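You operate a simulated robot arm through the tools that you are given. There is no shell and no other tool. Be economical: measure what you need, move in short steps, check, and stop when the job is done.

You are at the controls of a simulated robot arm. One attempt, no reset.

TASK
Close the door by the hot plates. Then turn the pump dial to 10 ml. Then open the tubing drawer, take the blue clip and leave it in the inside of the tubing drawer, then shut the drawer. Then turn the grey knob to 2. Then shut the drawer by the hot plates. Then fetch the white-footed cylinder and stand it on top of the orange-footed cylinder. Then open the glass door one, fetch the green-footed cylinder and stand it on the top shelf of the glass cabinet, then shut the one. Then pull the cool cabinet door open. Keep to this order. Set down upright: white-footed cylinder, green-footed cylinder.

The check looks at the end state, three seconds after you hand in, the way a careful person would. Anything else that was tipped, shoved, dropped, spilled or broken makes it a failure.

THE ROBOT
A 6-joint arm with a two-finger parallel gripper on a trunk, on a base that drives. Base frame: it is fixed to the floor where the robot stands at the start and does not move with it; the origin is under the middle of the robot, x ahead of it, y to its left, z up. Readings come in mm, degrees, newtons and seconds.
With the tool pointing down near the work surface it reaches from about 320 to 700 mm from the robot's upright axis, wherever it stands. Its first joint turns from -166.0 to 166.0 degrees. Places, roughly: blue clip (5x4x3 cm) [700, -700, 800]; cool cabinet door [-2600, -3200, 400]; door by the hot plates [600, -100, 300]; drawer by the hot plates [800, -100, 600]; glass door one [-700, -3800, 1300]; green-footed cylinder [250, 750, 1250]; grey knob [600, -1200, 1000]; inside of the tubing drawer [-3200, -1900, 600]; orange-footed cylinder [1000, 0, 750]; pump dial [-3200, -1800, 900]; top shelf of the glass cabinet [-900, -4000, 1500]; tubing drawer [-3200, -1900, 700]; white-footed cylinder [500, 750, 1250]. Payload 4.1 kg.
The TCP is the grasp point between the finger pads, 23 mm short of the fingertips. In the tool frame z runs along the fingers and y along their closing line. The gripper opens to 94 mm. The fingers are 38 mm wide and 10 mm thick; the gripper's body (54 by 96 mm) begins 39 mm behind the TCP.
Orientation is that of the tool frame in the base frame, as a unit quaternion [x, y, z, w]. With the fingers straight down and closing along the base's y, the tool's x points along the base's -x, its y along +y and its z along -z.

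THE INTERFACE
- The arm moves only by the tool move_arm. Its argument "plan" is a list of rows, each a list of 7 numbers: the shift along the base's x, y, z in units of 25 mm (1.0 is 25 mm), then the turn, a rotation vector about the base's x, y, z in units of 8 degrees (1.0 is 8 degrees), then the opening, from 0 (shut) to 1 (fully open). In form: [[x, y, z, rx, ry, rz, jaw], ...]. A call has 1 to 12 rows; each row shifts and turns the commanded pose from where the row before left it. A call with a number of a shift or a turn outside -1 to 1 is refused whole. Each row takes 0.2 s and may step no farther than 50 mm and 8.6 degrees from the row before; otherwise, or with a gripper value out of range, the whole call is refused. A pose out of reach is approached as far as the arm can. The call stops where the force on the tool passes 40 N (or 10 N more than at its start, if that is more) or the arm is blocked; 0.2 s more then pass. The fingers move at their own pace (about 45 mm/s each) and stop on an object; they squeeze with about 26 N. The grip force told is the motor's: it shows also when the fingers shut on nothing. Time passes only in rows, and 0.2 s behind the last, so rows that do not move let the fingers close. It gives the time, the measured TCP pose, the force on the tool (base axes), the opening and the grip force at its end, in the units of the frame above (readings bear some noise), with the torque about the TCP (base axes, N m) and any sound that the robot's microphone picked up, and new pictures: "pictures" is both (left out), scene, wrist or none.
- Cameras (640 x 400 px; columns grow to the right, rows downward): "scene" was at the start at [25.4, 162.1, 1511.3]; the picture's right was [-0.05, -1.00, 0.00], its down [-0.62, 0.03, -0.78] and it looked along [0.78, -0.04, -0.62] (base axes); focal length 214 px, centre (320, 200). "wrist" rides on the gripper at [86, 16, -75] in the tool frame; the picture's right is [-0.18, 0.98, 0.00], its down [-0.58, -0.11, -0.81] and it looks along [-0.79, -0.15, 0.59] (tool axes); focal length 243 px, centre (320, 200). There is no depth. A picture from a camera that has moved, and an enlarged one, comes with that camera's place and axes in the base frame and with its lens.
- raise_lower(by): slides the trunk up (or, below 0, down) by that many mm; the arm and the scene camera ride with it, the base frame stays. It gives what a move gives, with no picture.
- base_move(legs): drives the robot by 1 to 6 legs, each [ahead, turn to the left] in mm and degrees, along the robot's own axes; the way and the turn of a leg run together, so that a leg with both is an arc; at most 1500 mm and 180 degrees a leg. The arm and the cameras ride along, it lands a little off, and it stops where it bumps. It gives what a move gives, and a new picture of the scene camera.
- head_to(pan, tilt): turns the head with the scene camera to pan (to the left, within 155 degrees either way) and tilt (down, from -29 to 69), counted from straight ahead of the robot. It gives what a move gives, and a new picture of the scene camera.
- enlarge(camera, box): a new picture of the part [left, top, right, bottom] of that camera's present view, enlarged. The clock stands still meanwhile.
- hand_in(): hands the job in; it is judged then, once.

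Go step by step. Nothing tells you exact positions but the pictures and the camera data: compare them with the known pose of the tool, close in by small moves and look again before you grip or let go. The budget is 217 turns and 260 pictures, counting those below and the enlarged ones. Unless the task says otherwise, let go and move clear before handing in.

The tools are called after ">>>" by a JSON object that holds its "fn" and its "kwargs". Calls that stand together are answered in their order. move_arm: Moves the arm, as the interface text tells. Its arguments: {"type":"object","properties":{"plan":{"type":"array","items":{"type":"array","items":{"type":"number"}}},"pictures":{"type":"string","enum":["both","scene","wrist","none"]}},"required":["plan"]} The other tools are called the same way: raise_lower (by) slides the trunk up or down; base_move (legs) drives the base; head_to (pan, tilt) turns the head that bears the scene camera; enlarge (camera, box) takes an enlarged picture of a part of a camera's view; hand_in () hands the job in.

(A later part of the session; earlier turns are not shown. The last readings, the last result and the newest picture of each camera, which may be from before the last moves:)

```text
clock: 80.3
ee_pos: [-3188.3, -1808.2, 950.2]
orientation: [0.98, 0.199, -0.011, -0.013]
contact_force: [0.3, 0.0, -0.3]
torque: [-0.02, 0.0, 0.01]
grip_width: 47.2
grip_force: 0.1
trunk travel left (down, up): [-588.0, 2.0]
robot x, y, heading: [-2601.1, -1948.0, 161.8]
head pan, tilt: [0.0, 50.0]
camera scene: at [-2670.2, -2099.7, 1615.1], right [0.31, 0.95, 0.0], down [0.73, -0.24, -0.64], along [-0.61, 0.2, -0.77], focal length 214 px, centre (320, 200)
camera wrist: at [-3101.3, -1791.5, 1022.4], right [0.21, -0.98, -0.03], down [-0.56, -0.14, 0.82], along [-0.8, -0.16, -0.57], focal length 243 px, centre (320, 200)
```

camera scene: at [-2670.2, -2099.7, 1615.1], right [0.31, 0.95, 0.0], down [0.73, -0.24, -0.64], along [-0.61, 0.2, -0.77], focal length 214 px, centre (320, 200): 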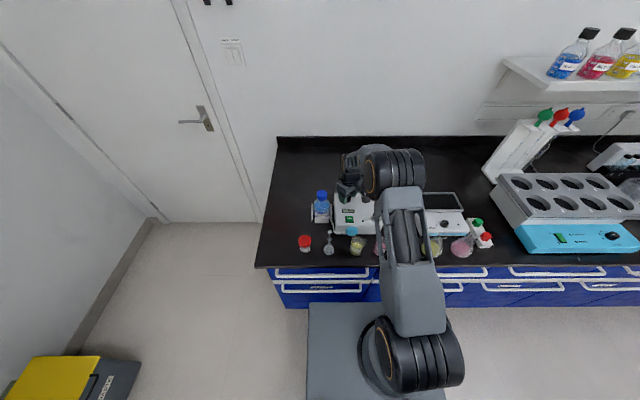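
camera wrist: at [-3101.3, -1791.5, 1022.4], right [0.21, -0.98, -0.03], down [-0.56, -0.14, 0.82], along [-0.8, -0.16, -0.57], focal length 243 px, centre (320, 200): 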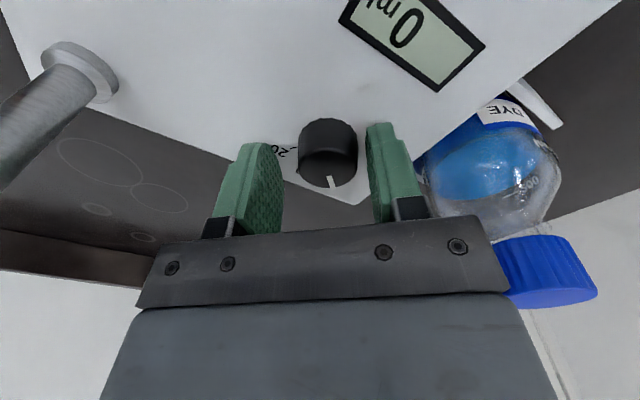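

The dial sits between the fingers. I lower a few millimetres and close.

>>> {"fn": "move_arm", "kwargs": {"plan": [[0, 0, -0.25, 0, 0, 0, 0.5], [0, 0, 0, 0, 0, 0, 0.2], [0, 0, 0, 0, 0, 0, 0.2], [0, 0, 0, 0, 0, 0, 0.2]], "pictures": "wrist"}}

```text
clock: 80.9
ee_pos: [-3186.5, -1813.4, 948.8]
orientation: [0.979, 0.201, -0.013, -0.012]
contact_force: [9.4, -7.1, 19.1]
torque: [-0.28, -1.12, 0.08]
grip_width: 29.7
grip_force: 12.1
trunk travel left (down, up): [-588.0, 2.0]
robot x, y, heading: [-2601.2, -1945.9, 162.0]
head pan, tilt: [0.0, 50.0]
stopped in row 3: the force on the tool passed its limit at 43 N (the readings are from after the stop); the commanded pose is now the measured one
camera wrist: at [-3100.0, -1795.7, 1021.5], right [0.22, -0.98, -0.02], down [-0.55, -0.14, 0.82], along [-0.8, -0.16, -0.57], focal length 243 px, centre (320, 200)
```

wrist: 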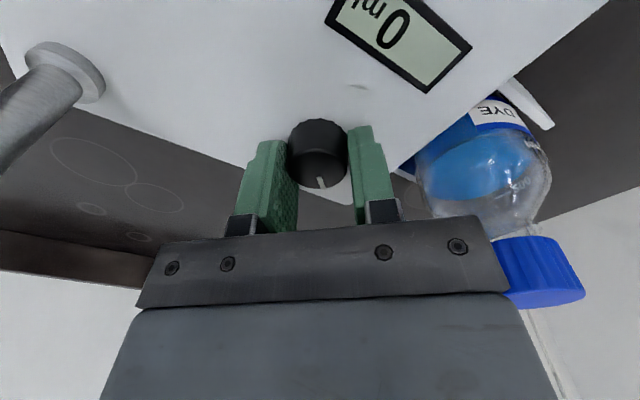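

The fingertips touch the pump's face, so I lift 3 mm and let the fingers close fully on the dial.

>>> {"fn": "move_arm", "kwargs": {"plan": [[0, 0, 0.12, 0, 0, 0, 0.2], [0, 0, 0, 0, 0, 0, 0.1], [0, 0, 0, 0, 0, 0, 0.1]], "pictures": "wrist"}}

```text
clock: 81.7
ee_pos: [-3186.7, -1813.1, 948.5]
orientation: [0.98, 0.2, -0.01, -0.011]
contact_force: [13.3, -18.6, -0.7]
torque: [-1.03, 0.69, -0.15]
grip_width: 29.4
grip_force: 44.6
trunk travel left (down, up): [-588.0, 2.0]
robot x, y, heading: [-2604.4, -1947.1, 162.1]
head pan, tilt: [0.0, 50.0]
camera wrist: at [-3100.3, -1796.0, 1021.7], right [0.21, -0.98, -0.02], down [-0.56, -0.14, 0.82], along [-0.8, -0.16, -0.57], focal length 243 px, centre (320, 200)
```

wrist: 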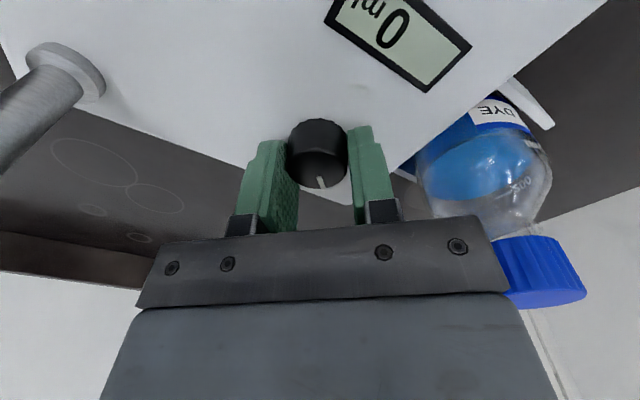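

The dial is gripped. I ease the side force and then turn clockwise.

>>> {"fn": "move_arm", "kwargs": {"plan": [[0.06, -0.08, 0, 0, 0, 0, 0.1], [0, 0, 0, 0, 0, -0.94, 0.1], [0, 0, 0, 0, 0, -0.94, 0.1], [0, 0, 0, 0, 0, -0.94, 0.1]], "pictures": "wrist"}}

```text
clock: 82.7
ee_pos: [-3186.6, -1811.5, 949.2]
orientation: [1.0, 0.002, -0.01, -0.015]
contact_force: [5.1, 1.7, -1.8]
torque: [0.21, -0.95, 0.05]
grip_width: 29.5
grip_force: 45.3
trunk travel left (down, up): [-588.0, 2.0]
robot x, y, heading: [-2602.0, -1949.0, 162.0]
head pan, tilt: [0.0, 50.0]
camera wrist: at [-3100.3, -1829.8, 1021.7], right [-0.18, -0.98, -0.03], down [-0.57, 0.08, 0.82], along [-0.8, 0.16, -0.57], focal length 243 px, centre (320, 200)
```

wrist: 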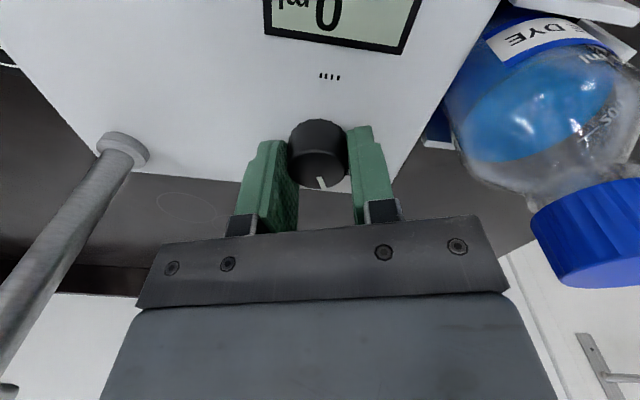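

>>> {"fn": "move_arm", "kwargs": {"plan": [[0, 0, 0, 0, 0, -0.94, 0.1], [0, 0, 0, 0, 0, -0.94, 0.1], [0, 0, 0, 0, 0, -0.94, 0.1]], "pictures": "wrist"}}

```text
clock: 83.5
ee_pos: [-3187.0, -1811.4, 948.8]
orientation: [0.981, -0.193, -0.007, -0.015]
contact_force: [10.0, 17.8, -6.4]
torque: [0.94, 0.84, 0.08]
grip_width: 29.3
grip_force: 45.2
trunk travel left (down, up): [-588.0, 2.0]
robot x, y, heading: [-2599.6, -1946.9, 161.3]
head pan, tilt: [0.0, 50.0]
camera wrist: at [-3113.8, -1860.4, 1021.7], right [-0.54, -0.84, -0.02], down [-0.49, 0.29, 0.82], along [-0.68, 0.46, -0.57], focal length 243 px, centre (320, 200)
```

wrist: 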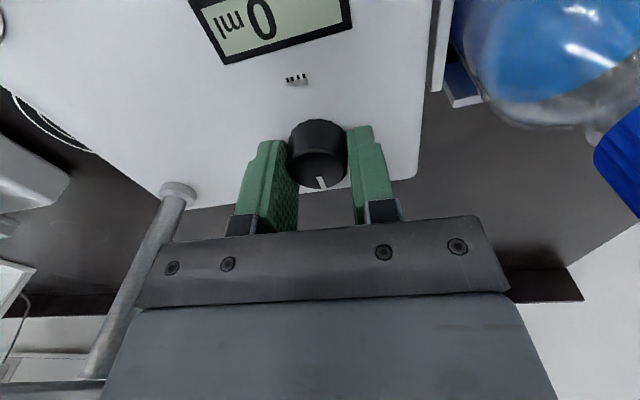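

Turned 45°. I release and rise to check the pointer.

>>> {"fn": "move_arm", "kwargs": {"plan": [[0, 0, 0, 0, 0, 0, 0.5], [0, 0, 0, 0, 0, 0, 0.5], [0, 0, 1, 0, 0, 0, 0.5], [0, 0, 1, 0, 0, 0, 0.5], [0, 0, 1, 0, 0, 0, 0.5], [0, 0, 1, 0, 0, 0, 0.5], [0, 0, 1, 0, 0, 0, 0.5], [0, 0, 1, 0, 0, 0, 0.5]], "pictures": "wrist"}}

>>> {"fn": "enlarge", "kwargs": {"camera": "wrist", "box": [270, 0, 366, 60]}}

```text
clock: 85.3
ee_pos: [-3187.2, -1813.7, 1099.5]
orientation: [0.981, -0.191, -0.005, -0.016]
contact_force: [-0.2, -0.1, 0.8]
torque: [0.0, 0.03, 0.02]
grip_width: 47.2
grip_force: 0.0
trunk travel left (down, up): [-588.0, 2.0]
robot x, y, heading: [-2602.0, -1946.3, 162.1]
head pan, tilt: [0.0, 50.0]
camera wrist: at [-3113.4, -1863.6, 1172.2], right [-0.54, -0.84, -0.02], down [-0.49, 0.29, 0.82], along [-0.68, 0.46, -0.57], focal length 243 px, centre (320, 200)
```

wrist: 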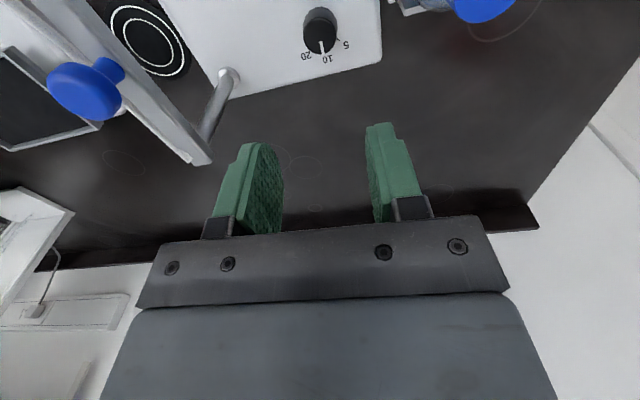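

```text
6.67 times, centred on (318, 30) of wrist
camera zoom: at [-3113.4, -1863.6, 1172.2], right [-0.54, -0.84, -0.02], down [-0.49, 0.29, 0.82], along [-0.68, 0.46, -0.57], focal length 1618 px, centre (333, 1333)
```

zoom: 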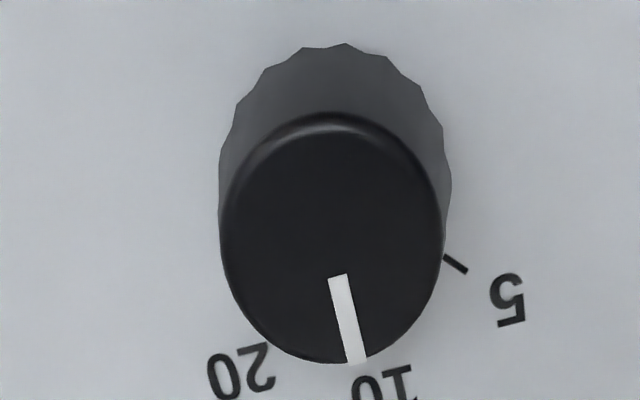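

The pointer now aligns with 10. Next, the TUBING drawer: looking at its handle.

>>> {"fn": "head_to", "kwargs": {"pan": 10, "tilt": 60}}

>>> {"fn": "enlarge", "kwargs": {"camera": "scene", "box": [280, 160, 440, 260]}}

```text
clock: 86.0
ee_pos: [-3186.9, -1813.3, 1098.4]
orientation: [0.981, -0.191, -0.006, -0.016]
contact_force: [-0.3, 0.2, -0.3]
torque: [0.0, 0.02, -0.01]
grip_width: 46.9
grip_force: 0.2
trunk travel left (down, up): [-588.0, 2.0]
robot x, y, heading: [-2602.2, -1946.4, 161.9]
head pan, tilt: [10.0, 60.0]
camera scene: at [-2662.4, -2114.5, 1602.5], right [0.14, 0.99, 0.0], down [0.86, -0.12, -0.5], along [-0.5, 0.07, -0.87], focal length 214 px, centre (320, 200)
```

scene: 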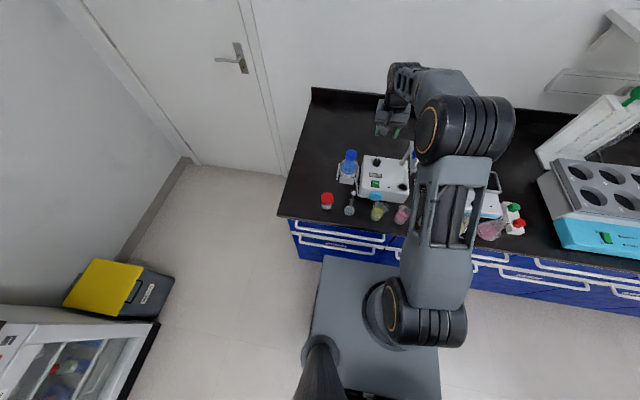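

```text
4.00 times, centred on (360, 210) of scene
camera zoom: at [-2662.4, -2114.5, 1602.5], right [0.14, 0.99, 0.0], down [0.86, -0.12, -0.5], along [-0.5, 0.07, -0.87], focal length 858 px, centre (160, 160)
```

zoom: 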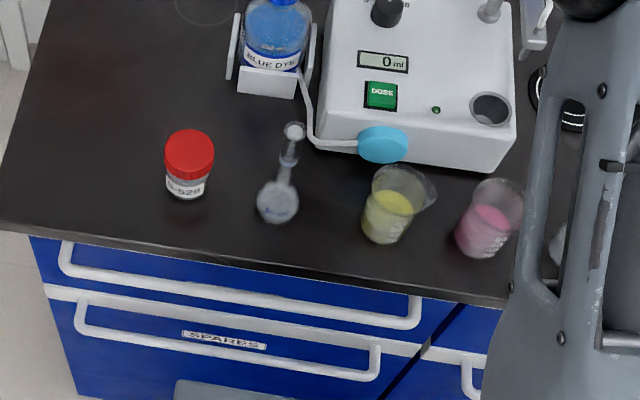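

The drawer handle bar is at about (-2966, -1991, 775). I back the robot off 350 mm, then lower the trunk and turn the tool so the fingers can close vertically on the bar.

>>> {"fn": "base_move", "kwargs": {"legs": [[-370, 0]]}}

>>> {"fn": "raise_lower", "kwargs": {"by": -280}}

>>> {"fn": "move_arm", "kwargs": {"plan": [[0.3, -0.1, 0, 0, 0, -0.97, 0.6], [0.3, -0.1, 0, 0, 0, -0.97, 0.6], [0.3, -0.1, 0, 0, 0, -0.97, 0.6], [0.3, -0.1, 0, 0, 0, -0.97, 0.6], [0.3, -0.1, 0, 0, 0, -0.97, 0.6], [0.3, -0.1, 0, 0, 0, -0.97, 0.6], [0.3, -0.1, 0, 0, 0, -0.97, 0.6], [0.3, -0.1, 0, 0, 0, -0.97, 0.6], [0.3, -0.1, 0, 0, 0, -0.97, 0.6], [0.3, -0.1, 0, 0, 0, -0.97, 0.6], [0.3, -0.1, 0, 0, 0, -0.97, 0.6]]}}

```text
clock: 88.4
ee_pos: [-2833.6, -1931.6, 1098.6]
orientation: [0.982, -0.189, -0.005, -0.015]
contact_force: [0.6, 0.1, -0.3]
torque: [0.0, 0.04, 0.01]
grip_width: 47.3
grip_force: 0.1
trunk travel left (down, up): [-588.0, 2.0]
robot x, y, heading: [-2245.1, -2063.1, 162.1]
head pan, tilt: [10.0, 60.0]
camera scene: at [-2305.9, -2229.9, 1602.5], right [0.14, 0.99, 0.0], down [0.86, -0.12, -0.5], along [-0.5, 0.07, -0.87], focal length 214 px, centre (320, 200)
```

scene: 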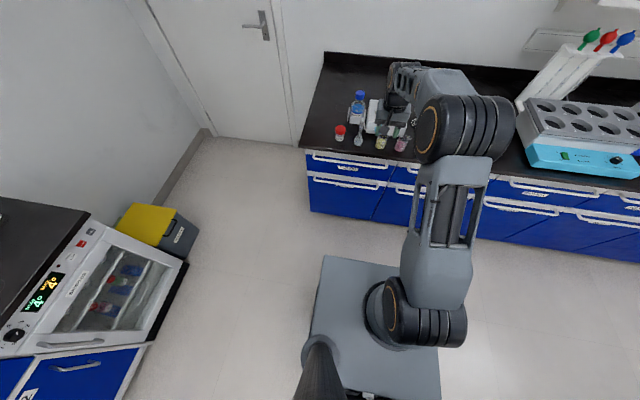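

```text
clock: 91.2
ee_pos: [-2832.6, -1930.6, 820.0]
orientation: [0.982, -0.189, -0.006, -0.015]
contact_force: [-1.2, -0.2, 0.1]
torque: [-0.02, -0.02, 0.01]
grip_width: 46.9
grip_force: 0.1
trunk travel left (down, up): [-308.0, 282.0]
robot x, y, heading: [-2245.1, -2064.3, 162.3]
head pan, tilt: [10.0, 60.0]
```

```text
clock: 93.6
ee_pos: [-2750.3, -1957.9, 819.0]
orientation: [-0.592, 0.806, -0.006, 0.017]
contact_force: [-0.5, -0.4, -0.9]
torque: [0.0, -0.01, 0.0]
grip_width: 56.3
grip_force: 0.2
trunk travel left (down, up): [-308.0, 282.0]
robot x, y, heading: [-2248.5, -2060.2, 162.1]
head pan, tilt: [10.0, 60.0]
camera scene: at [-2306.5, -2229.7, 1322.5], right [0.14, 0.99, 0.0], down [0.86, -0.12, -0.5], along [-0.5, 0.07, -0.87], focal length 214 px, centre (320, 200)
camera wrist: at [-2794.3, -2037.0, 891.8], right [-0.88, 0.47, -0.03], down [0.25, 0.52, 0.82], along [0.4, 0.72, -0.57], focal length 243 px, centre (320, 200)
```

scene: 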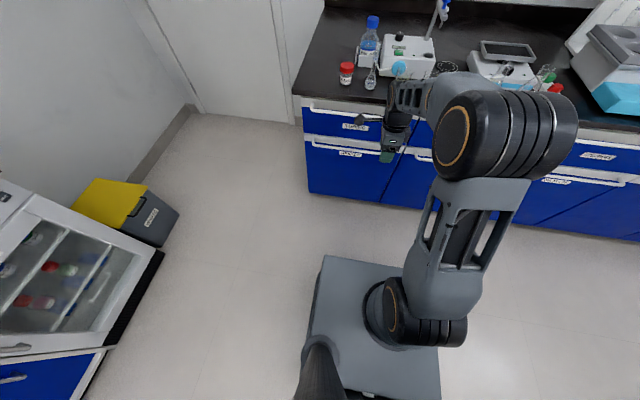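
wrist: 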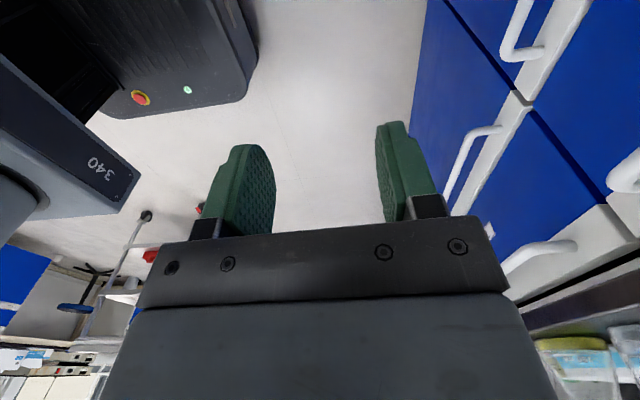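

Now I pitch the tool forward and shift left to line up with the handle bar.

>>> {"fn": "move_arm", "kwargs": {"plan": [[-0.14, -0.42, -0.17, 0.29, 0.9, 0, 0.6], [-0.14, -0.42, -0.17, 0.29, 0.9, 0, 0.6], [-0.14, -0.42, -0.17, 0.29, 0.9, 0, 0.6], [-0.14, -0.42, -0.17, 0.29, 0.9, 0, 0.6], [-0.14, -0.42, -0.17, 0.29, 0.9, 0, 0.6], [-0.14, -0.42, -0.17, 0.29, 0.9, 0, 0.6], [-0.14, -0.42, -0.17, 0.29, 0.9, 0, 0.6], [-0.14, -0.42, -0.17, 0.29, 0.9, 0, 0.6], [-0.14, -0.42, -0.17, 0.29, 0.9, 0, 0.6]]}}

```text
clock: 95.6
ee_pos: [-2851.1, -2002.3, 1011.4]
orientation: [-0.503, 0.681, 0.436, -0.304]
contact_force: [0.0, 0.2, -0.7]
torque: [0.0, 0.01, 0.0]
grip_width: 56.5
grip_force: 0.0
out of reach, approached as far as the arm can: row 6, 7, 8, 9
trunk travel left (down, up): [-308.0, 282.0]
robot x, y, heading: [-2243.9, -2063.1, 162.3]
head pan, tilt: [10.0, 60.0]
camera scene: at [-2306.6, -2229.8, 1322.4], right [0.14, 0.99, 0.0], down [0.86, -0.12, -0.5], along [-0.5, 0.07, -0.87], focal length 214 px, centre (320, 200)
camera wrist: at [-2821.6, -2103.7, 1057.1], right [-0.35, 0.29, 0.89], down [0.91, 0.31, 0.27], along [-0.2, 0.91, -0.37], focal length 243 px, centre (320, 200)
```

scene: 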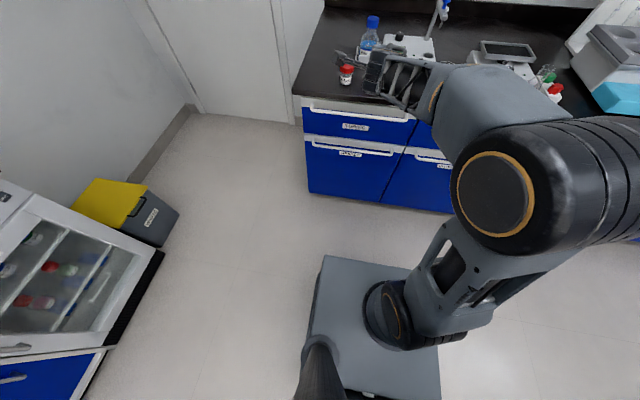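
wrist: 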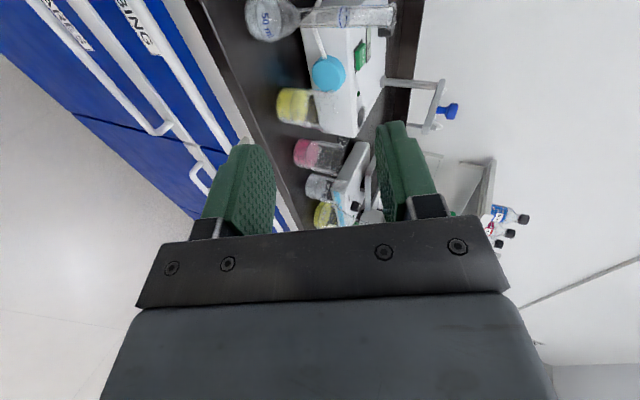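

The tool is pitched but ended higher than asked. I try lowering it step by step.

>>> {"fn": "move_arm", "kwargs": {"plan": [[0, 0, -0.5, 0, 0, 0, 0.6], [0, 0, -0.5, 0, 0, 0, 0.6], [0, 0, -0.5, 0, 0, 0, 0.6]], "pictures": "none"}}

```text
clock: 96.4
ee_pos: [-2860.5, -1992.9, 1023.3]
orientation: [-0.494, 0.678, 0.447, -0.312]
contact_force: [-1.3, 0.2, -0.5]
torque: [0.02, 0.01, -0.02]
grip_width: 56.2
grip_force: 0.0
out of reach, approached as far as the arm can: row 1, 2, 3
trunk travel left (down, up): [-308.0, 282.0]
robot x, y, heading: [-2241.3, -2059.9, 162.1]
head pan, tilt: [10.0, 60.0]
```

Lowering the trunk instead brings this arm pose to the handle's height.

>>> {"fn": "raise_lower", "kwargs": {"by": -240}}

>>> {"fn": "move_arm", "kwargs": {"plan": [[0, 0, 0, 0, 0, 0, 0.6]]}}

```text
clock: 98.9
ee_pos: [-2860.4, -1992.3, 785.4]
orientation: [-0.494, 0.678, 0.446, -0.312]
contact_force: [0.4, 0.5, -0.4]
torque: [0.03, 0.03, -0.02]
grip_width: 56.4
grip_force: 0.1
trunk travel left (down, up): [-68.0, 522.0]
robot x, y, heading: [-2249.4, -2064.1, 162.3]
head pan, tilt: [10.0, 60.0]
```

```text
clock: 99.3
ee_pos: [-2861.5, -1993.3, 783.8]
orientation: [-0.494, 0.678, 0.446, -0.312]
contact_force: [-0.3, 0.6, 0.2]
torque: [0.03, 0.02, -0.02]
grip_width: 56.5
grip_force: 0.1
trunk travel left (down, up): [-68.0, 522.0]
robot x, y, heading: [-2243.4, -2063.1, 162.6]
head pan, tilt: [10.0, 60.0]
camera scene: at [-2306.4, -2229.7, 1082.5], right [0.14, 0.99, 0.0], down [0.86, -0.12, -0.5], along [-0.5, 0.07, -0.87], focal length 214 px, centre (320, 200)
camera wrist: at [-2831.4, -2095.5, 827.8], right [-0.33, 0.29, 0.9], down [0.92, 0.3, 0.24], along [-0.2, 0.91, -0.36], focal length 243 px, centre (320, 200)
```

scene: 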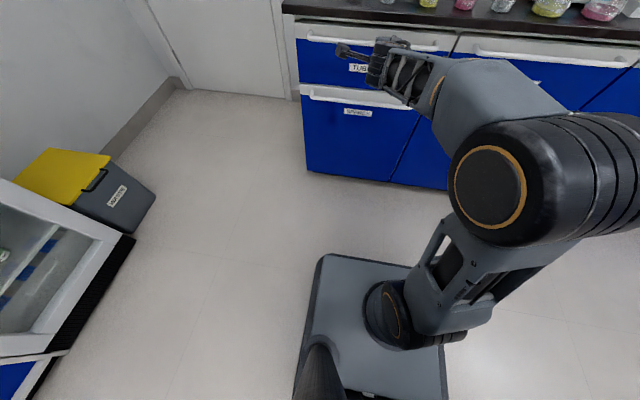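
wrist: 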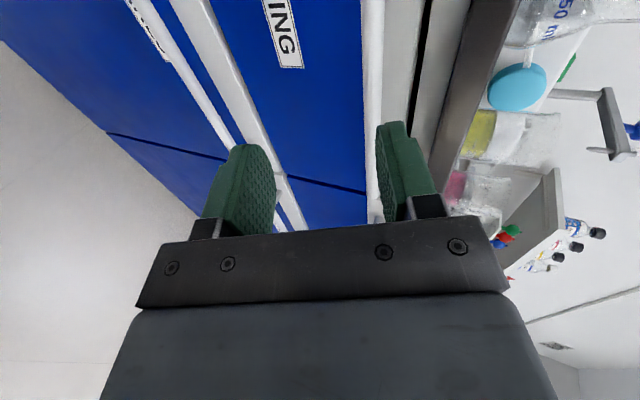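

The bar lies between the fingers' planes. I advance 60 mm and check.

>>> {"fn": "move_arm", "kwargs": {"plan": [[-0.76, 0.24, 0, 0, 0, 0, 0.7], [-0.76, 0.24, 0, 0, 0, 0, 0.7], [-0.76, 0.24, 0, 0, 0, 0, 0.7]], "pictures": "wrist"}}

```text
clock: 100.1
ee_pos: [-2918.7, -1974.2, 782.5]
orientation: [-0.494, 0.678, 0.446, -0.312]
contact_force: [-0.2, -0.2, 0.1]
torque: [-0.01, 0.02, -0.03]
grip_width: 65.8
grip_force: 0.0
trunk travel left (down, up): [-68.0, 522.0]
robot x, y, heading: [-2244.4, -2060.0, 162.4]
head pan, tilt: [10.0, 60.0]
camera wrist: at [-2888.7, -2077.0, 826.1], right [-0.33, 0.29, 0.9], down [0.92, 0.3, 0.24], along [-0.2, 0.91, -0.36], focal length 243 px, centre (320, 200)
```

wrist: 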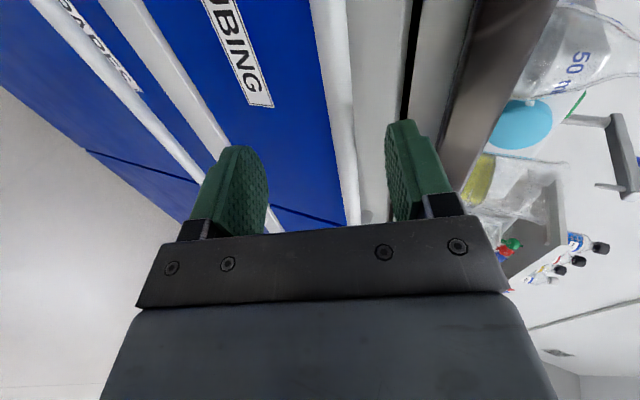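

The bar is ~34 mm ahead of the TCP. I advance 26 mm and close on it.

>>> {"fn": "move_arm", "kwargs": {"plan": [[-0.5, 0.16, 0, 0, 0, 0, 0.7], [-0.5, 0.16, 0, 0, 0, 0, 0.7], [0, 0, 0, 0, 0, 0, 0], [0, 0, 0, 0, 0, 0, 0], [0, 0, 0, 0, 0, 0, 0], [0, 0, 0, 0, 0, 0, 0]]}}

```text
clock: 101.5
ee_pos: [-2943.9, -1967.3, 784.7]
orientation: [-0.493, 0.678, 0.445, -0.314]
contact_force: [-2.9, -0.4, 5.9]
torque: [-1.11, 0.44, -0.8]
grip_width: 12.8
grip_force: 42.1
trunk travel left (down, up): [-68.0, 522.0]
robot x, y, heading: [-2246.9, -2062.2, 162.2]
head pan, tilt: [10.0, 60.0]
camera scene: at [-2306.2, -2229.7, 1082.6], right [0.14, 0.99, 0.0], down [0.86, -0.12, -0.5], along [-0.5, 0.07, -0.87], focal length 214 px, centre (320, 200)
camera wrist: at [-2913.6, -2068.8, 828.4], right [-0.32, 0.29, 0.9], down [0.92, 0.3, 0.24], along [-0.2, 0.91, -0.36], focal length 243 px, centre (320, 200)
```

scene: 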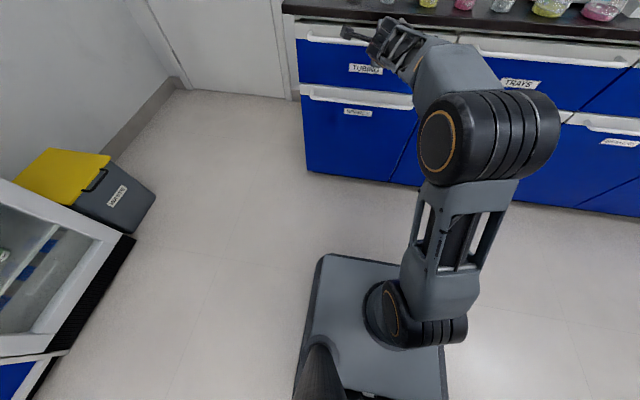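
wrist: 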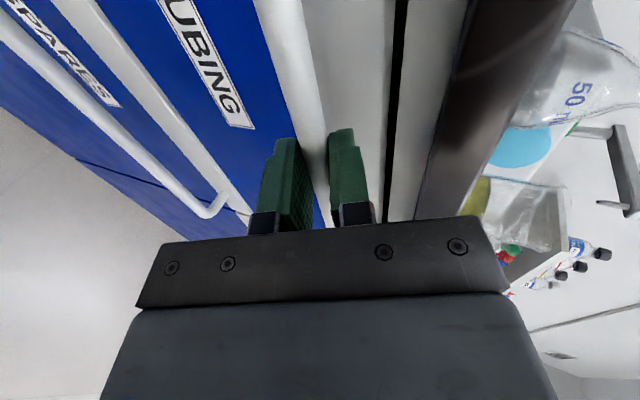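

The bar is held. I pull the drawer by driving straight back 260 mm.

>>> {"fn": "base_move", "kwargs": {"legs": [[-260, 0]]}}

```text
clock: 103.4
ee_pos: [-2696.5, -2045.5, 784.4]
orientation: [-0.493, 0.677, 0.447, -0.313]
contact_force: [-1.5, -5.1, 12.1]
torque: [-1.58, 0.64, -0.4]
grip_width: 12.8
grip_force: 44.9
trunk travel left (down, up): [-68.0, 522.0]
robot x, y, heading: [-1997.1, -2142.2, 162.1]
head pan, tilt: [10.0, 60.0]
camera scene: at [-2058.5, -2309.5, 1082.6], right [0.14, 0.99, 0.0], down [0.86, -0.12, -0.5], along [-0.5, 0.07, -0.87], focal length 214 px, centre (320, 200)
```

scene: 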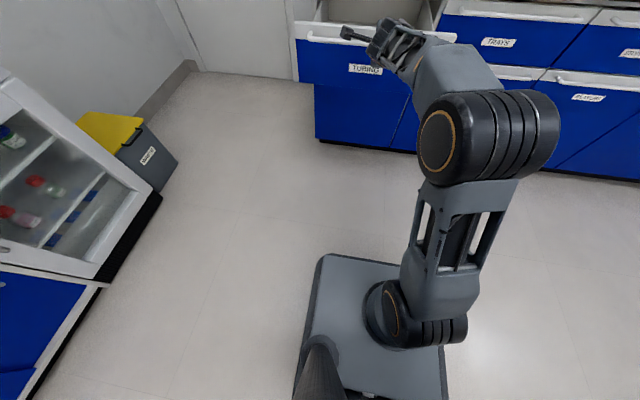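

The drawer came out 260 mm. I open the fingers, back away, and raise the trunk.

>>> {"fn": "move_arm", "kwargs": {"plan": [[0, 0, 0, 0, 0, 0, 0.6], [0, 0, 0, 0, 0, 0, 0.6], [0, 0, 0, 0, 0, 0, 0.6]], "pictures": "none"}}

>>> {"fn": "base_move", "kwargs": {"legs": [[-120, 0]]}}

>>> {"fn": "raise_lower", "kwargs": {"by": 300}}

>>> {"fn": "head_to", "kwargs": {"pan": 0, "tilt": 40}}

```text
clock: 104.2
ee_pos: [-2696.2, -2045.2, 784.4]
orientation: [-0.494, 0.678, 0.446, -0.312]
contact_force: [0.3, -0.3, 0.2]
torque: [0.01, 0.03, -0.01]
grip_width: 56.6
grip_force: 0.0
trunk travel left (down, up): [-68.0, 522.0]
robot x, y, heading: [-2000.6, -2139.3, 162.0]
head pan, tilt: [10.0, 60.0]
```

```text
clock: 105.4
ee_pos: [-2583.7, -2082.3, 782.0]
orientation: [-0.495, 0.677, 0.446, -0.313]
contact_force: [-0.4, -0.2, 0.3]
torque: [-0.01, 0.01, 0.04]
grip_width: 56.4
grip_force: 0.1
trunk travel left (down, up): [-68.0, 522.0]
robot x, y, heading: [-1892.4, -2180.5, 162.1]
head pan, tilt: [10.0, 60.0]
camera scene: at [-1947.1, -2345.4, 1082.5], right [0.14, 0.99, 0.0], down [0.86, -0.12, -0.5], along [-0.5, 0.07, -0.87], focal length 214 px, centre (320, 200)
```

scene: 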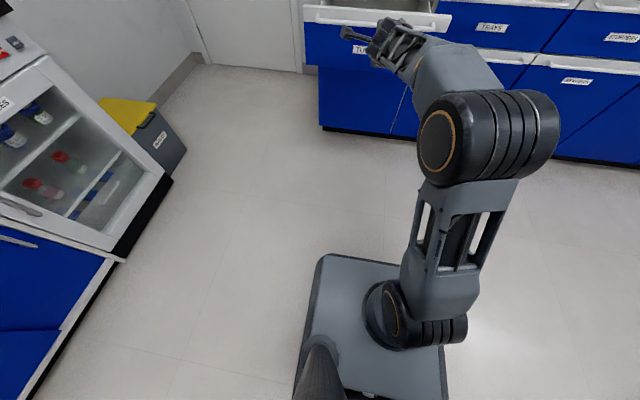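

```text
clock: 108.4
ee_pos: [-2585.1, -2082.8, 1082.4]
orientation: [-0.494, 0.677, 0.447, -0.313]
contact_force: [-0.1, 0.2, 0.3]
torque: [0.01, -0.02, 0.0]
grip_width: 56.1
grip_force: 0.1
trunk travel left (down, up): [-368.0, 222.0]
robot x, y, heading: [-1885.4, -2174.1, 162.3]
head pan, tilt: [10.0, 60.0]
```

```text
clock: 109.2
ee_pos: [-2584.2, -2082.8, 1084.1]
orientation: [-0.494, 0.677, 0.446, -0.313]
contact_force: [0.3, -0.3, 0.4]
torque: [-0.01, -0.01, 0.02]
grip_width: 56.6
grip_force: 0.1
trunk travel left (down, up): [-368.0, 222.0]
robot x, y, heading: [-1886.6, -2175.8, 162.1]
head pan, tilt: [0.0, 40.0]
camera scene: at [-1961.9, -2328.5, 1409.2], right [0.31, 0.95, 0.0], down [0.61, -0.2, -0.77], along [-0.73, 0.23, -0.64], focal length 214 px, centre (320, 200)
```

scene: 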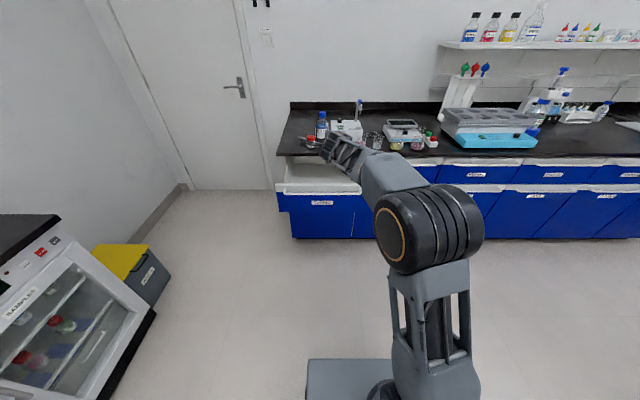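

The drawer stands open. I tuck the arm back to pointing down for the drive to the clip.

>>> {"fn": "move_arm", "kwargs": {"plan": [[0.9, -0.2, 0, -0.29, -0.9, 0, 0.6], [0.9, -0.2, 0, -0.29, -0.9, 0, 0.6], [0.9, -0.2, 0, -0.29, -0.9, 0, 0.6], [0.9, -0.2, 0, -0.29, -0.9, 0, 0.6], [0.9, -0.2, 0, -0.29, -0.9, 0, 0.6], [0.9, -0.2, 0, -0.29, -0.9, 0, 0.6], [0.9, -0.2, 0, -0.29, -0.9, 0, 0.6], [0.9, -0.2, 0, -0.29, -0.9, 0, 0.6], [0.9, -0.2, 0, -0.29, -0.9, 0, 0.6]], "pictures": "none"}}

>>> {"fn": "move_arm", "kwargs": {"plan": [[0, 0.3, 0.2, 0, 0, 0.97, 0.6], [0, 0.3, 0.2, 0, 0, 0.97, 0.6], [0, 0.3, 0.2, 0, 0, 0.97, 0.6], [0, 0.3, 0.2, 0, 0, 0.97, 0.6], [0, 0.3, 0.2, 0, 0, 0.97, 0.6], [0, 0.3, 0.2, 0, 0, 0.97, 0.6], [0, 0.3, 0.2, 0, 0, 0.97, 0.6], [0, 0.3, 0.2, 0, 0, 0.97, 0.6], [0, 0.3, 0.2, 0, 0, 0.97, 0.6], [0, 0.3, 0.2, 0, 0, 0.97, 0.6], [0, 0.3, 0.2, 0, 0, 0.97, 0.6], [0, 0, 0, 0, 0, 0, 0.6]], "pictures": "none"}}

```text
clock: 111.2
ee_pos: [-2381.8, -2128.5, 1084.1]
orientation: [-0.594, 0.805, -0.009, 0.017]
contact_force: [-0.7, 0.2, -0.2]
torque: [-0.03, 0.01, -0.01]
grip_width: 56.2
grip_force: 0.0
trunk travel left (down, up): [-368.0, 222.0]
robot x, y, heading: [-1884.7, -2176.3, 162.1]
head pan, tilt: [0.0, 40.0]
```

```text
clock: 113.8
ee_pos: [-2380.9, -2046.2, 1139.0]
orientation: [0.982, -0.188, -0.005, -0.019]
contact_force: [-1.0, -0.7, 0.7]
torque: [-0.02, -0.02, 0.03]
grip_width: 56.4
grip_force: 0.1
trunk travel left (down, up): [-368.0, 222.0]
robot x, y, heading: [-1886.8, -2177.6, 162.3]
head pan, tilt: [0.0, 40.0]
```

Now driving to the clip around the free side of the cart.

>>> {"fn": "base_move", "kwargs": {"legs": [[0, -158], [1075, 0], [0, 54]]}}

```text
clock: 128.2
ee_pos: [-558.5, -1652.4, 1138.3]
orientation: [-0.45, 0.893, -0.013, 0.015]
contact_force: [-0.6, 0.1, 0.5]
torque: [-0.04, -0.01, -0.02]
grip_width: 56.4
grip_force: 0.0
trunk travel left (down, up): [-368.0, 222.0]
robot x, y, heading: [-808.8, -2093.9, 57.4]
head pan, tilt: [0.0, 40.0]
camera scene: at [-938.7, -1986.5, 1409.2], right [0.84, -0.54, 0.0], down [-0.35, -0.54, -0.77], along [0.41, 0.65, -0.64], focal length 214 px, centre (320, 200)
```

scene: 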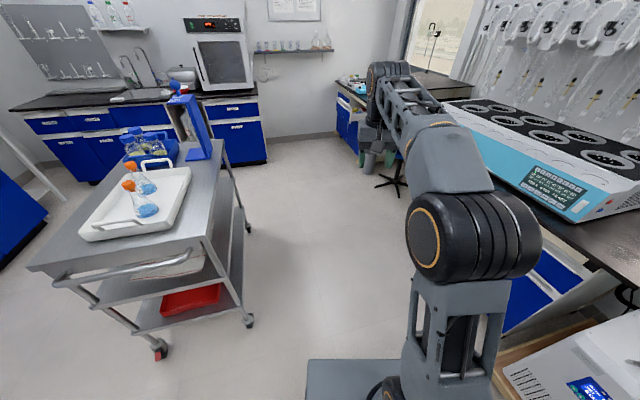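

>>> {"fn": "base_move", "kwargs": {"legs": [[900, 0]]}}

```text
clock: 133.0
ee_pos: [-77.1, -887.7, 1138.6]
orientation: [-0.451, 0.892, -0.013, 0.015]
contact_force: [-0.2, -0.5, -0.6]
torque: [0.01, 0.01, -0.01]
grip_width: 56.2
grip_force: 0.0
trunk travel left (down, up): [-368.0, 222.0]
robot x, y, heading: [-327.5, -1334.9, 57.5]
head pan, tilt: [0.0, 40.0]
camera scene: at [-455.2, -1223.9, 1409.2], right [0.85, -0.53, 0.0], down [-0.34, -0.54, -0.77], along [0.41, 0.65, -0.64], focal length 214 px, centre (320, 200)
```

scene: 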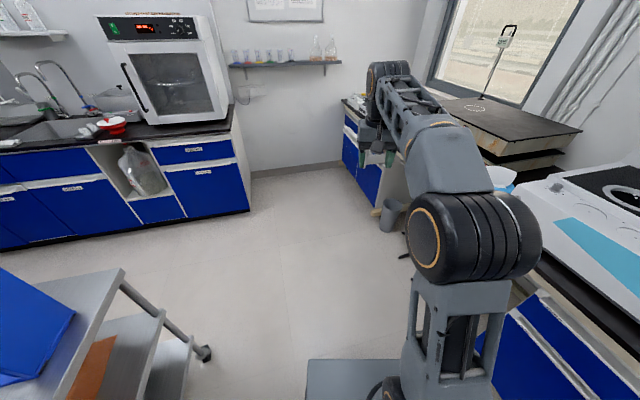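

>>> {"fn": "base_move", "kwargs": {"legs": [[0, 3.6], [880, 0], [0, -79]]}}

>>> {"fn": "head_to", "kwargs": {"pan": 0, "tilt": 45}}

```text
clock: 141.4
ee_pos: [598.9, -657.8, 1138.1]
orientation: [0.166, 0.986, -0.019, 0.005]
contact_force: [-0.2, 0.0, -0.5]
torque: [-0.03, 0.06, 0.01]
grip_width: 56.6
grip_force: 0.1
trunk travel left (down, up): [-368.0, 222.0]
robot x, y, heading: [99.6, -546.6, -15.3]
head pan, tilt: [0.0, 40.0]
camera scene: at [165.6, -394.3, 1409.3], right [-0.26, -0.97, 0.0], down [-0.62, 0.17, -0.77], along [0.74, -0.2, -0.64], focal length 214 px, centre (320, 200)
```

scene: 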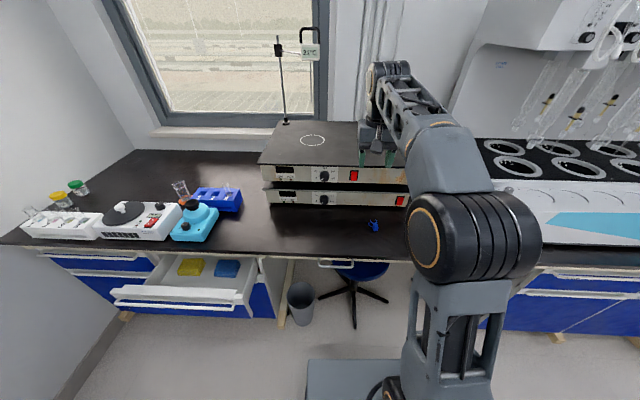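

```text
clock: 142.1
ee_pos: [597.8, -657.8, 1140.3]
orientation: [0.166, 0.986, -0.019, 0.004]
contact_force: [-0.1, -0.2, -0.3]
torque: [-0.01, -0.01, -0.03]
grip_width: 56.3
grip_force: 0.1
trunk travel left (down, up): [-368.0, 222.0]
robot x, y, heading: [97.3, -545.8, -15.2]
head pan, tilt: [0.0, 45.0]
camera scene: at [162.0, -393.3, 1402.0], right [-0.26, -0.97, 0.0], down [-0.68, 0.18, -0.71], along [0.68, -0.18, -0.71], focal length 214 px, centre (320, 200)
```

scene: 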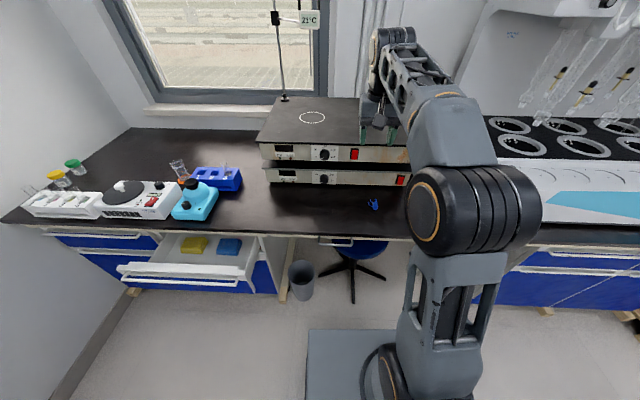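

The clip is at about (657, -738), 590 mm from the robot. I look at it with the wrist camera.

>>> {"fn": "enlarge", "kwargs": {"camera": "scene", "box": [326, 174, 422, 234]}}

>>> {"fn": "move_arm", "kwargs": {"plan": [[0, -0.8, -1, 0, 0, 0, 1], [0, -0.8, -1, 0, 0, 0, 1], [0, -0.4, -1, 0, 0, 0, 1]], "pictures": "wrist"}}

```text
6.67 times, centred on (374, 204) of scene
camera zoom: at [162.0, -393.3, 1402.0], right [-0.26, -0.97, 0.0], down [-0.68, 0.18, -0.71], along [0.68, -0.18, -0.71], focal length 1430 px, centre (-40, 173)
```

zoom: 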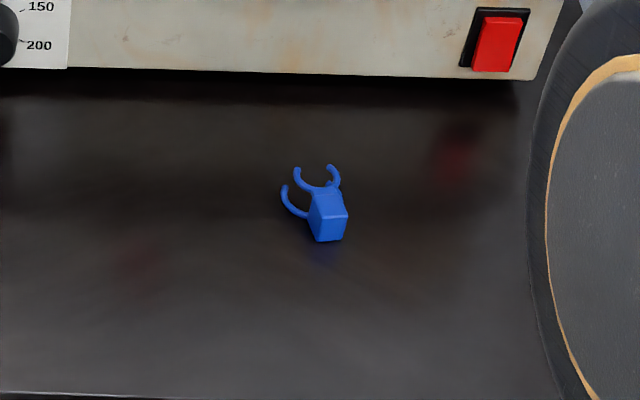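

```text
clock: 142.9
ee_pos: [599.8, -707.6, 1063.3]
orientation: [0.166, 0.986, -0.02, 0.005]
contact_force: [-0.9, -0.1, 0.1]
torque: [0.03, 0.02, 0.01]
grip_width: 93.9
grip_force: 0.1
trunk travel left (down, up): [-368.0, 222.0]
robot x, y, heading: [96.7, -548.0, -15.1]
head pan, tilt: [0.0, 45.0]
camera wrist: at [522.2, -661.9, 1136.5], right [0.5, 0.87, -0.03], down [0.51, -0.26, 0.82], along [0.7, -0.42, -0.57], focal length 243 px, centre (320, 200)
```

wrist: 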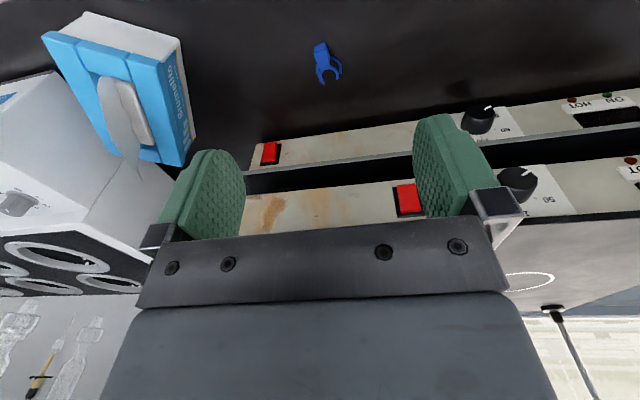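

The clip's solid body is at about (641, -739). I align and go down above it.

>>> {"fn": "move_arm", "kwargs": {"plan": [[0.3, -0.2, -1, 0, 0, 1, 0.8], [0.3, -0.2, -1, 0, 0, 0, 0.8], [0.3, -0.2, -1, 0, 0, 0, 0.8], [0.3, -0.2, -1, 0, 0, 0, 0.8], [0.3, -0.2, -1, 0, 0, 0, 0.8], [0.2, -0.2, -1, 0, 0, 0, 0.8], [0, 0, -1, 0, 0, 0, 0.8]], "pictures": "wrist"}}

```text
clock: 144.5
ee_pos: [642.3, -737.4, 887.0]
orientation: [0.097, 0.995, -0.02, 0.006]
contact_force: [-0.2, 0.0, 0.4]
torque: [0.02, 0.02, -0.02]
grip_width: 75.2
grip_force: 0.0
trunk travel left (down, up): [-368.0, 222.0]
robot x, y, heading: [98.6, -545.5, -15.2]
head pan, tilt: [0.0, 45.0]
camera wrist: at [558.1, -702.4, 960.5], right [0.37, 0.93, -0.03], down [0.54, -0.19, 0.82], along [0.75, -0.32, -0.57], focal length 243 px, centre (320, 200)
```

wrist: 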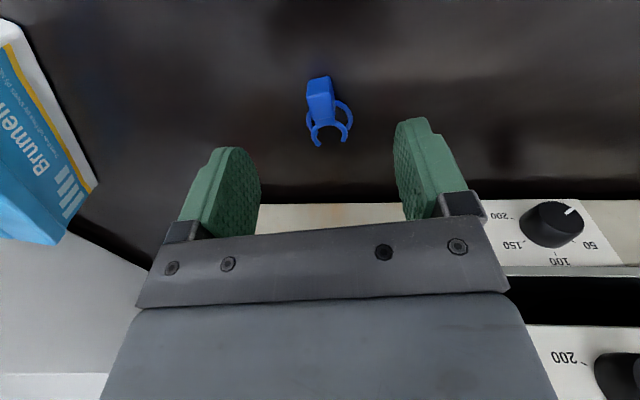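

Well centred. Down to the bench and close on it.

>>> {"fn": "move_arm", "kwargs": {"plan": [[0, -0.08, -1, 0, 0, 0, 0.7], [0, 0, -1, 0, 0, 0, 0.7], [0, 0, -0.3, 0, 0, 0, 0.7], [0, 0, 0, 0, 0, 0, 0.1], [0, 0, 0, 0, 0, 0, 0.1], [0, 0, 0, 0, 0, 0, 0.1], [0, 0, 0, 0, 0, 0, 0.1]], "pictures": "wrist"}}

```text
clock: 146.1
ee_pos: [639.5, -740.2, 832.2]
orientation: [0.097, 0.995, -0.019, 0.005]
contact_force: [-0.1, 0.3, -0.3]
torque: [0.0, -0.02, 0.02]
grip_width: 25.7
grip_force: 26.7
trunk travel left (down, up): [-368.0, 222.0]
robot x, y, heading: [101.2, -548.2, -15.6]
head pan, tilt: [0.0, 45.0]
camera wrist: at [557.6, -704.8, 904.3], right [0.37, 0.93, -0.03], down [0.54, -0.19, 0.82], along [0.75, -0.32, -0.57], focal length 243 px, centre (320, 200)
```

wrist: 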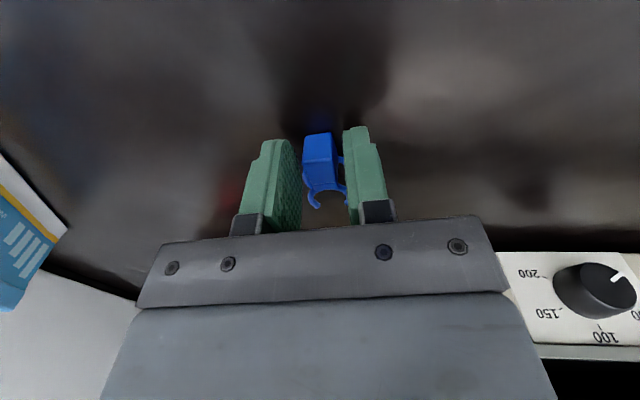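

>>> {"fn": "move_arm", "kwargs": {"plan": [[0, 0, 0, 0, 0, 0, 0], [0, 0, 0, 0, 0, 0, 0], [0, 0, 1, 0, 0, 0, 0], [0, 0, 1, 0, 0, 0, 0], [0, 0, 1, 0, 0, 0, 0], [0, 0, 1, 0, 0, 0, 0]], "pictures": "wrist"}}

```text
clock: 147.5
ee_pos: [640.3, -739.0, 932.0]
orientation: [0.097, 0.995, -0.019, 0.006]
contact_force: [0.7, 0.1, -0.9]
torque: [0.02, -0.01, 0.03]
grip_width: 25.6
grip_force: 26.3
trunk travel left (down, up): [-368.0, 222.0]
robot x, y, heading: [99.0, -547.8, -15.2]
head pan, tilt: [0.0, 45.0]
camera wrist: at [557.2, -702.7, 1004.8], right [0.37, 0.93, -0.03], down [0.54, -0.19, 0.82], along [0.75, -0.32, -0.57], focal length 243 px, centre (320, 200)
```

wrist: 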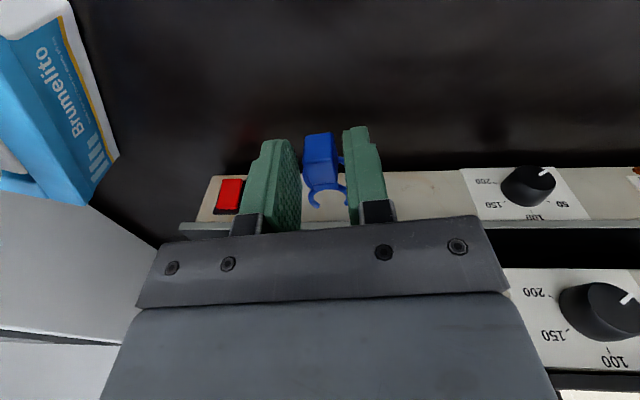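

The clip is held. I lift and retract, then drive back to the drawer.

>>> {"fn": "move_arm", "kwargs": {"plan": [[0, 0, 1, 0, 0, 0, 0], [0, 0, 1, 0, 0, 0, 0], [-0.7, 0.5, 1, 0, 0, 0, 0], [-0.7, 0.5, 1, 0, 0, 0, 0], [-0.7, 0.5, 1, 0, 0, 0, 0], [-0.7, 0.5, 1, 0, 0, 0, 0], [-0.7, 0.5, 1, 0, 0, 0, 0], [-0.7, 0.5, 1, 0, 0, 0, 0]], "pictures": "none"}}

>>> {"fn": "base_move", "kwargs": {"legs": [[0, -103.7], [885, 0], [0, -3.4], [900, 0], [0, 6]]}}

```text
clock: 149.3
ee_pos: [536.6, -666.0, 1130.7]
orientation: [0.097, 0.995, -0.02, 0.006]
contact_force: [-1.1, -0.4, -0.3]
torque: [0.02, 0.03, -0.04]
grip_width: 25.8
grip_force: 26.2
trunk travel left (down, up): [-368.0, 222.0]
robot x, y, heading: [95.1, -551.4, -15.3]
head pan, tilt: [0.0, 45.0]
```

```text
clock: 163.5
ee_pos: [-956.1, -2511.6, 1132.5]
orientation: [0.825, 0.564, -0.018, -0.011]
contact_force: [0.8, -0.5, 0.7]
torque: [-0.02, 0.05, 0.04]
grip_width: 25.8
grip_force: 26.0
trunk travel left (down, up): [-368.0, 222.0]
robot x, y, heading: [-761.9, -2097.2, -115.1]
head pan, tilt: [0.0, 45.0]
camera scene: at [-621.8, -2189.0, 1402.0], right [-0.9, 0.43, 0.0], down [0.3, 0.64, -0.71], along [-0.3, -0.64, -0.71], focal length 214 px, centre (320, 200)
```

scene: 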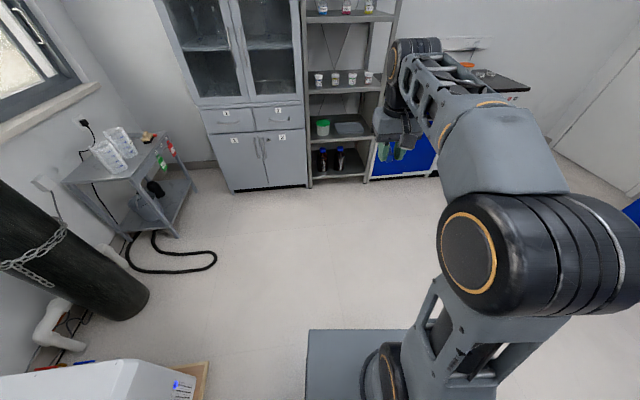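

>>> {"fn": "base_move", "kwargs": {"legs": [[0, -61.8], [1400, 0], [0, -21]]}}

```text
clock: 174.3
ee_pos: [-2580.5, -2030.9, 1132.2]
orientation: [0.993, -0.121, -0.006, -0.018]
contact_force: [1.1, 0.0, 0.6]
torque: [0.01, 0.01, 0.01]
grip_width: 25.8
grip_force: 25.9
trunk travel left (down, up): [-368.0, 222.0]
robot x, y, heading: [-2147.6, -2170.2, 161.9]
head pan, tilt: [0.0, 45.0]
camera scene: at [-2219.5, -2321.6, 1402.0], right [0.31, 0.95, 0.0], down [0.67, -0.22, -0.71], along [-0.67, 0.22, -0.71], focal length 214 px, centre (320, 200)
```

scene: 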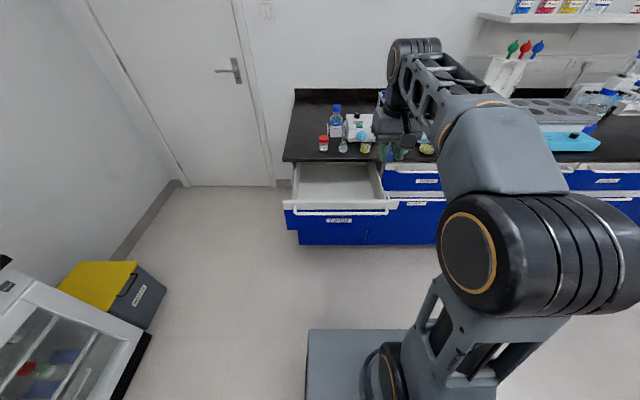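

The open drawer is empty, centre about (-2850, -2030). I drive 130 mm nearer and bring the clip over it.

>>> {"fn": "base_move", "kwargs": {"legs": [[130, 0]]}}

>>> {"fn": "move_arm", "kwargs": {"plan": [[-0.9, -0.1, -0.8, 0, 0, 0, 0], [-0.9, -0.1, -0.8, 0, 0, 0, 0], [-0.9, -0.1, -0.8, 0, 0, 0, 0], [-0.9, -0.1, -0.8, 0, 0, 0, 0], [-0.9, -0.1, -0.8, 0, 0, 0, 0], [-0.9, -0.1, -0.8, 0, 0, 0, 0]]}}

```text
clock: 175.6
ee_pos: [-2708.2, -1989.8, 1131.4]
orientation: [0.992, -0.121, -0.007, -0.019]
contact_force: [0.3, 0.2, -0.7]
torque: [0.0, 0.01, 0.04]
grip_width: 25.7
grip_force: 26.0
trunk travel left (down, up): [-368.0, 222.0]
robot x, y, heading: [-2274.0, -2125.8, 162.2]
head pan, tilt: [0.0, 45.0]
camera scene: at [-2346.7, -2280.4, 1402.0], right [0.31, 0.95, 0.0], down [0.67, -0.22, -0.71], along [-0.67, 0.22, -0.71], focal length 214 px, centre (320, 200)
```

scene: 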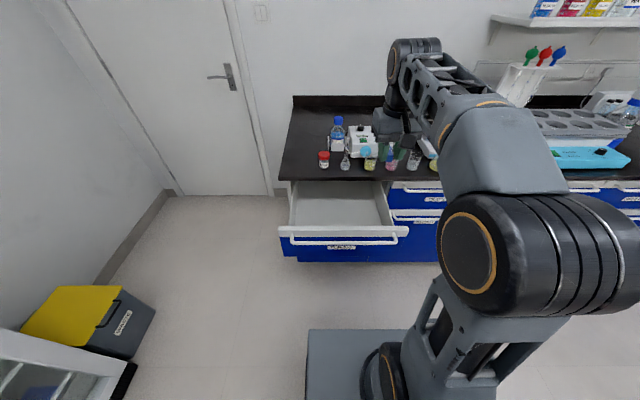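

```text
clock: 177.0
ee_pos: [-2842.3, -2004.6, 1010.9]
orientation: [0.992, -0.122, -0.006, -0.019]
contact_force: [0.1, 0.2, -0.1]
torque: [0.0, -0.04, 0.02]
grip_width: 25.5
grip_force: 25.9
trunk travel left (down, up): [-368.0, 222.0]
robot x, y, heading: [-2273.0, -2131.4, 161.9]
head pan, tilt: [0.0, 45.0]
camera scene: at [-2346.7, -2280.5, 1402.0], right [0.31, 0.95, 0.0], down [0.67, -0.22, -0.71], along [-0.67, 0.22, -0.71], focal length 214 px, centre (320, 200)
camera wrist: at [-2761.9, -2043.9, 1084.3], right [-0.42, -0.91, -0.03], down [-0.53, 0.21, 0.82], along [-0.74, 0.36, -0.57], focal length 243 px, centre (320, 200)
```

scene: 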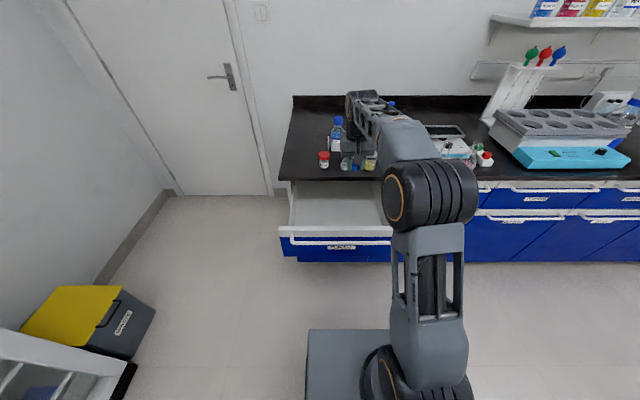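
wrist: 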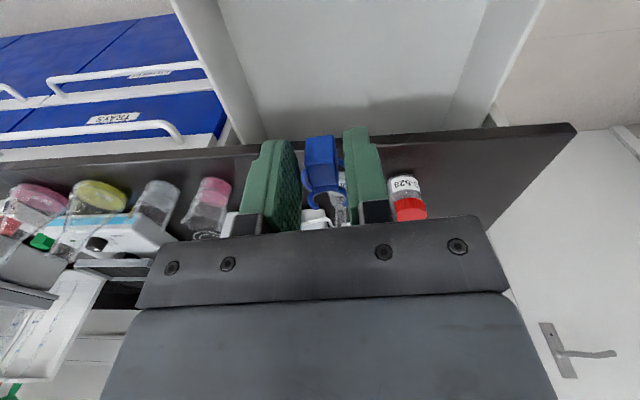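

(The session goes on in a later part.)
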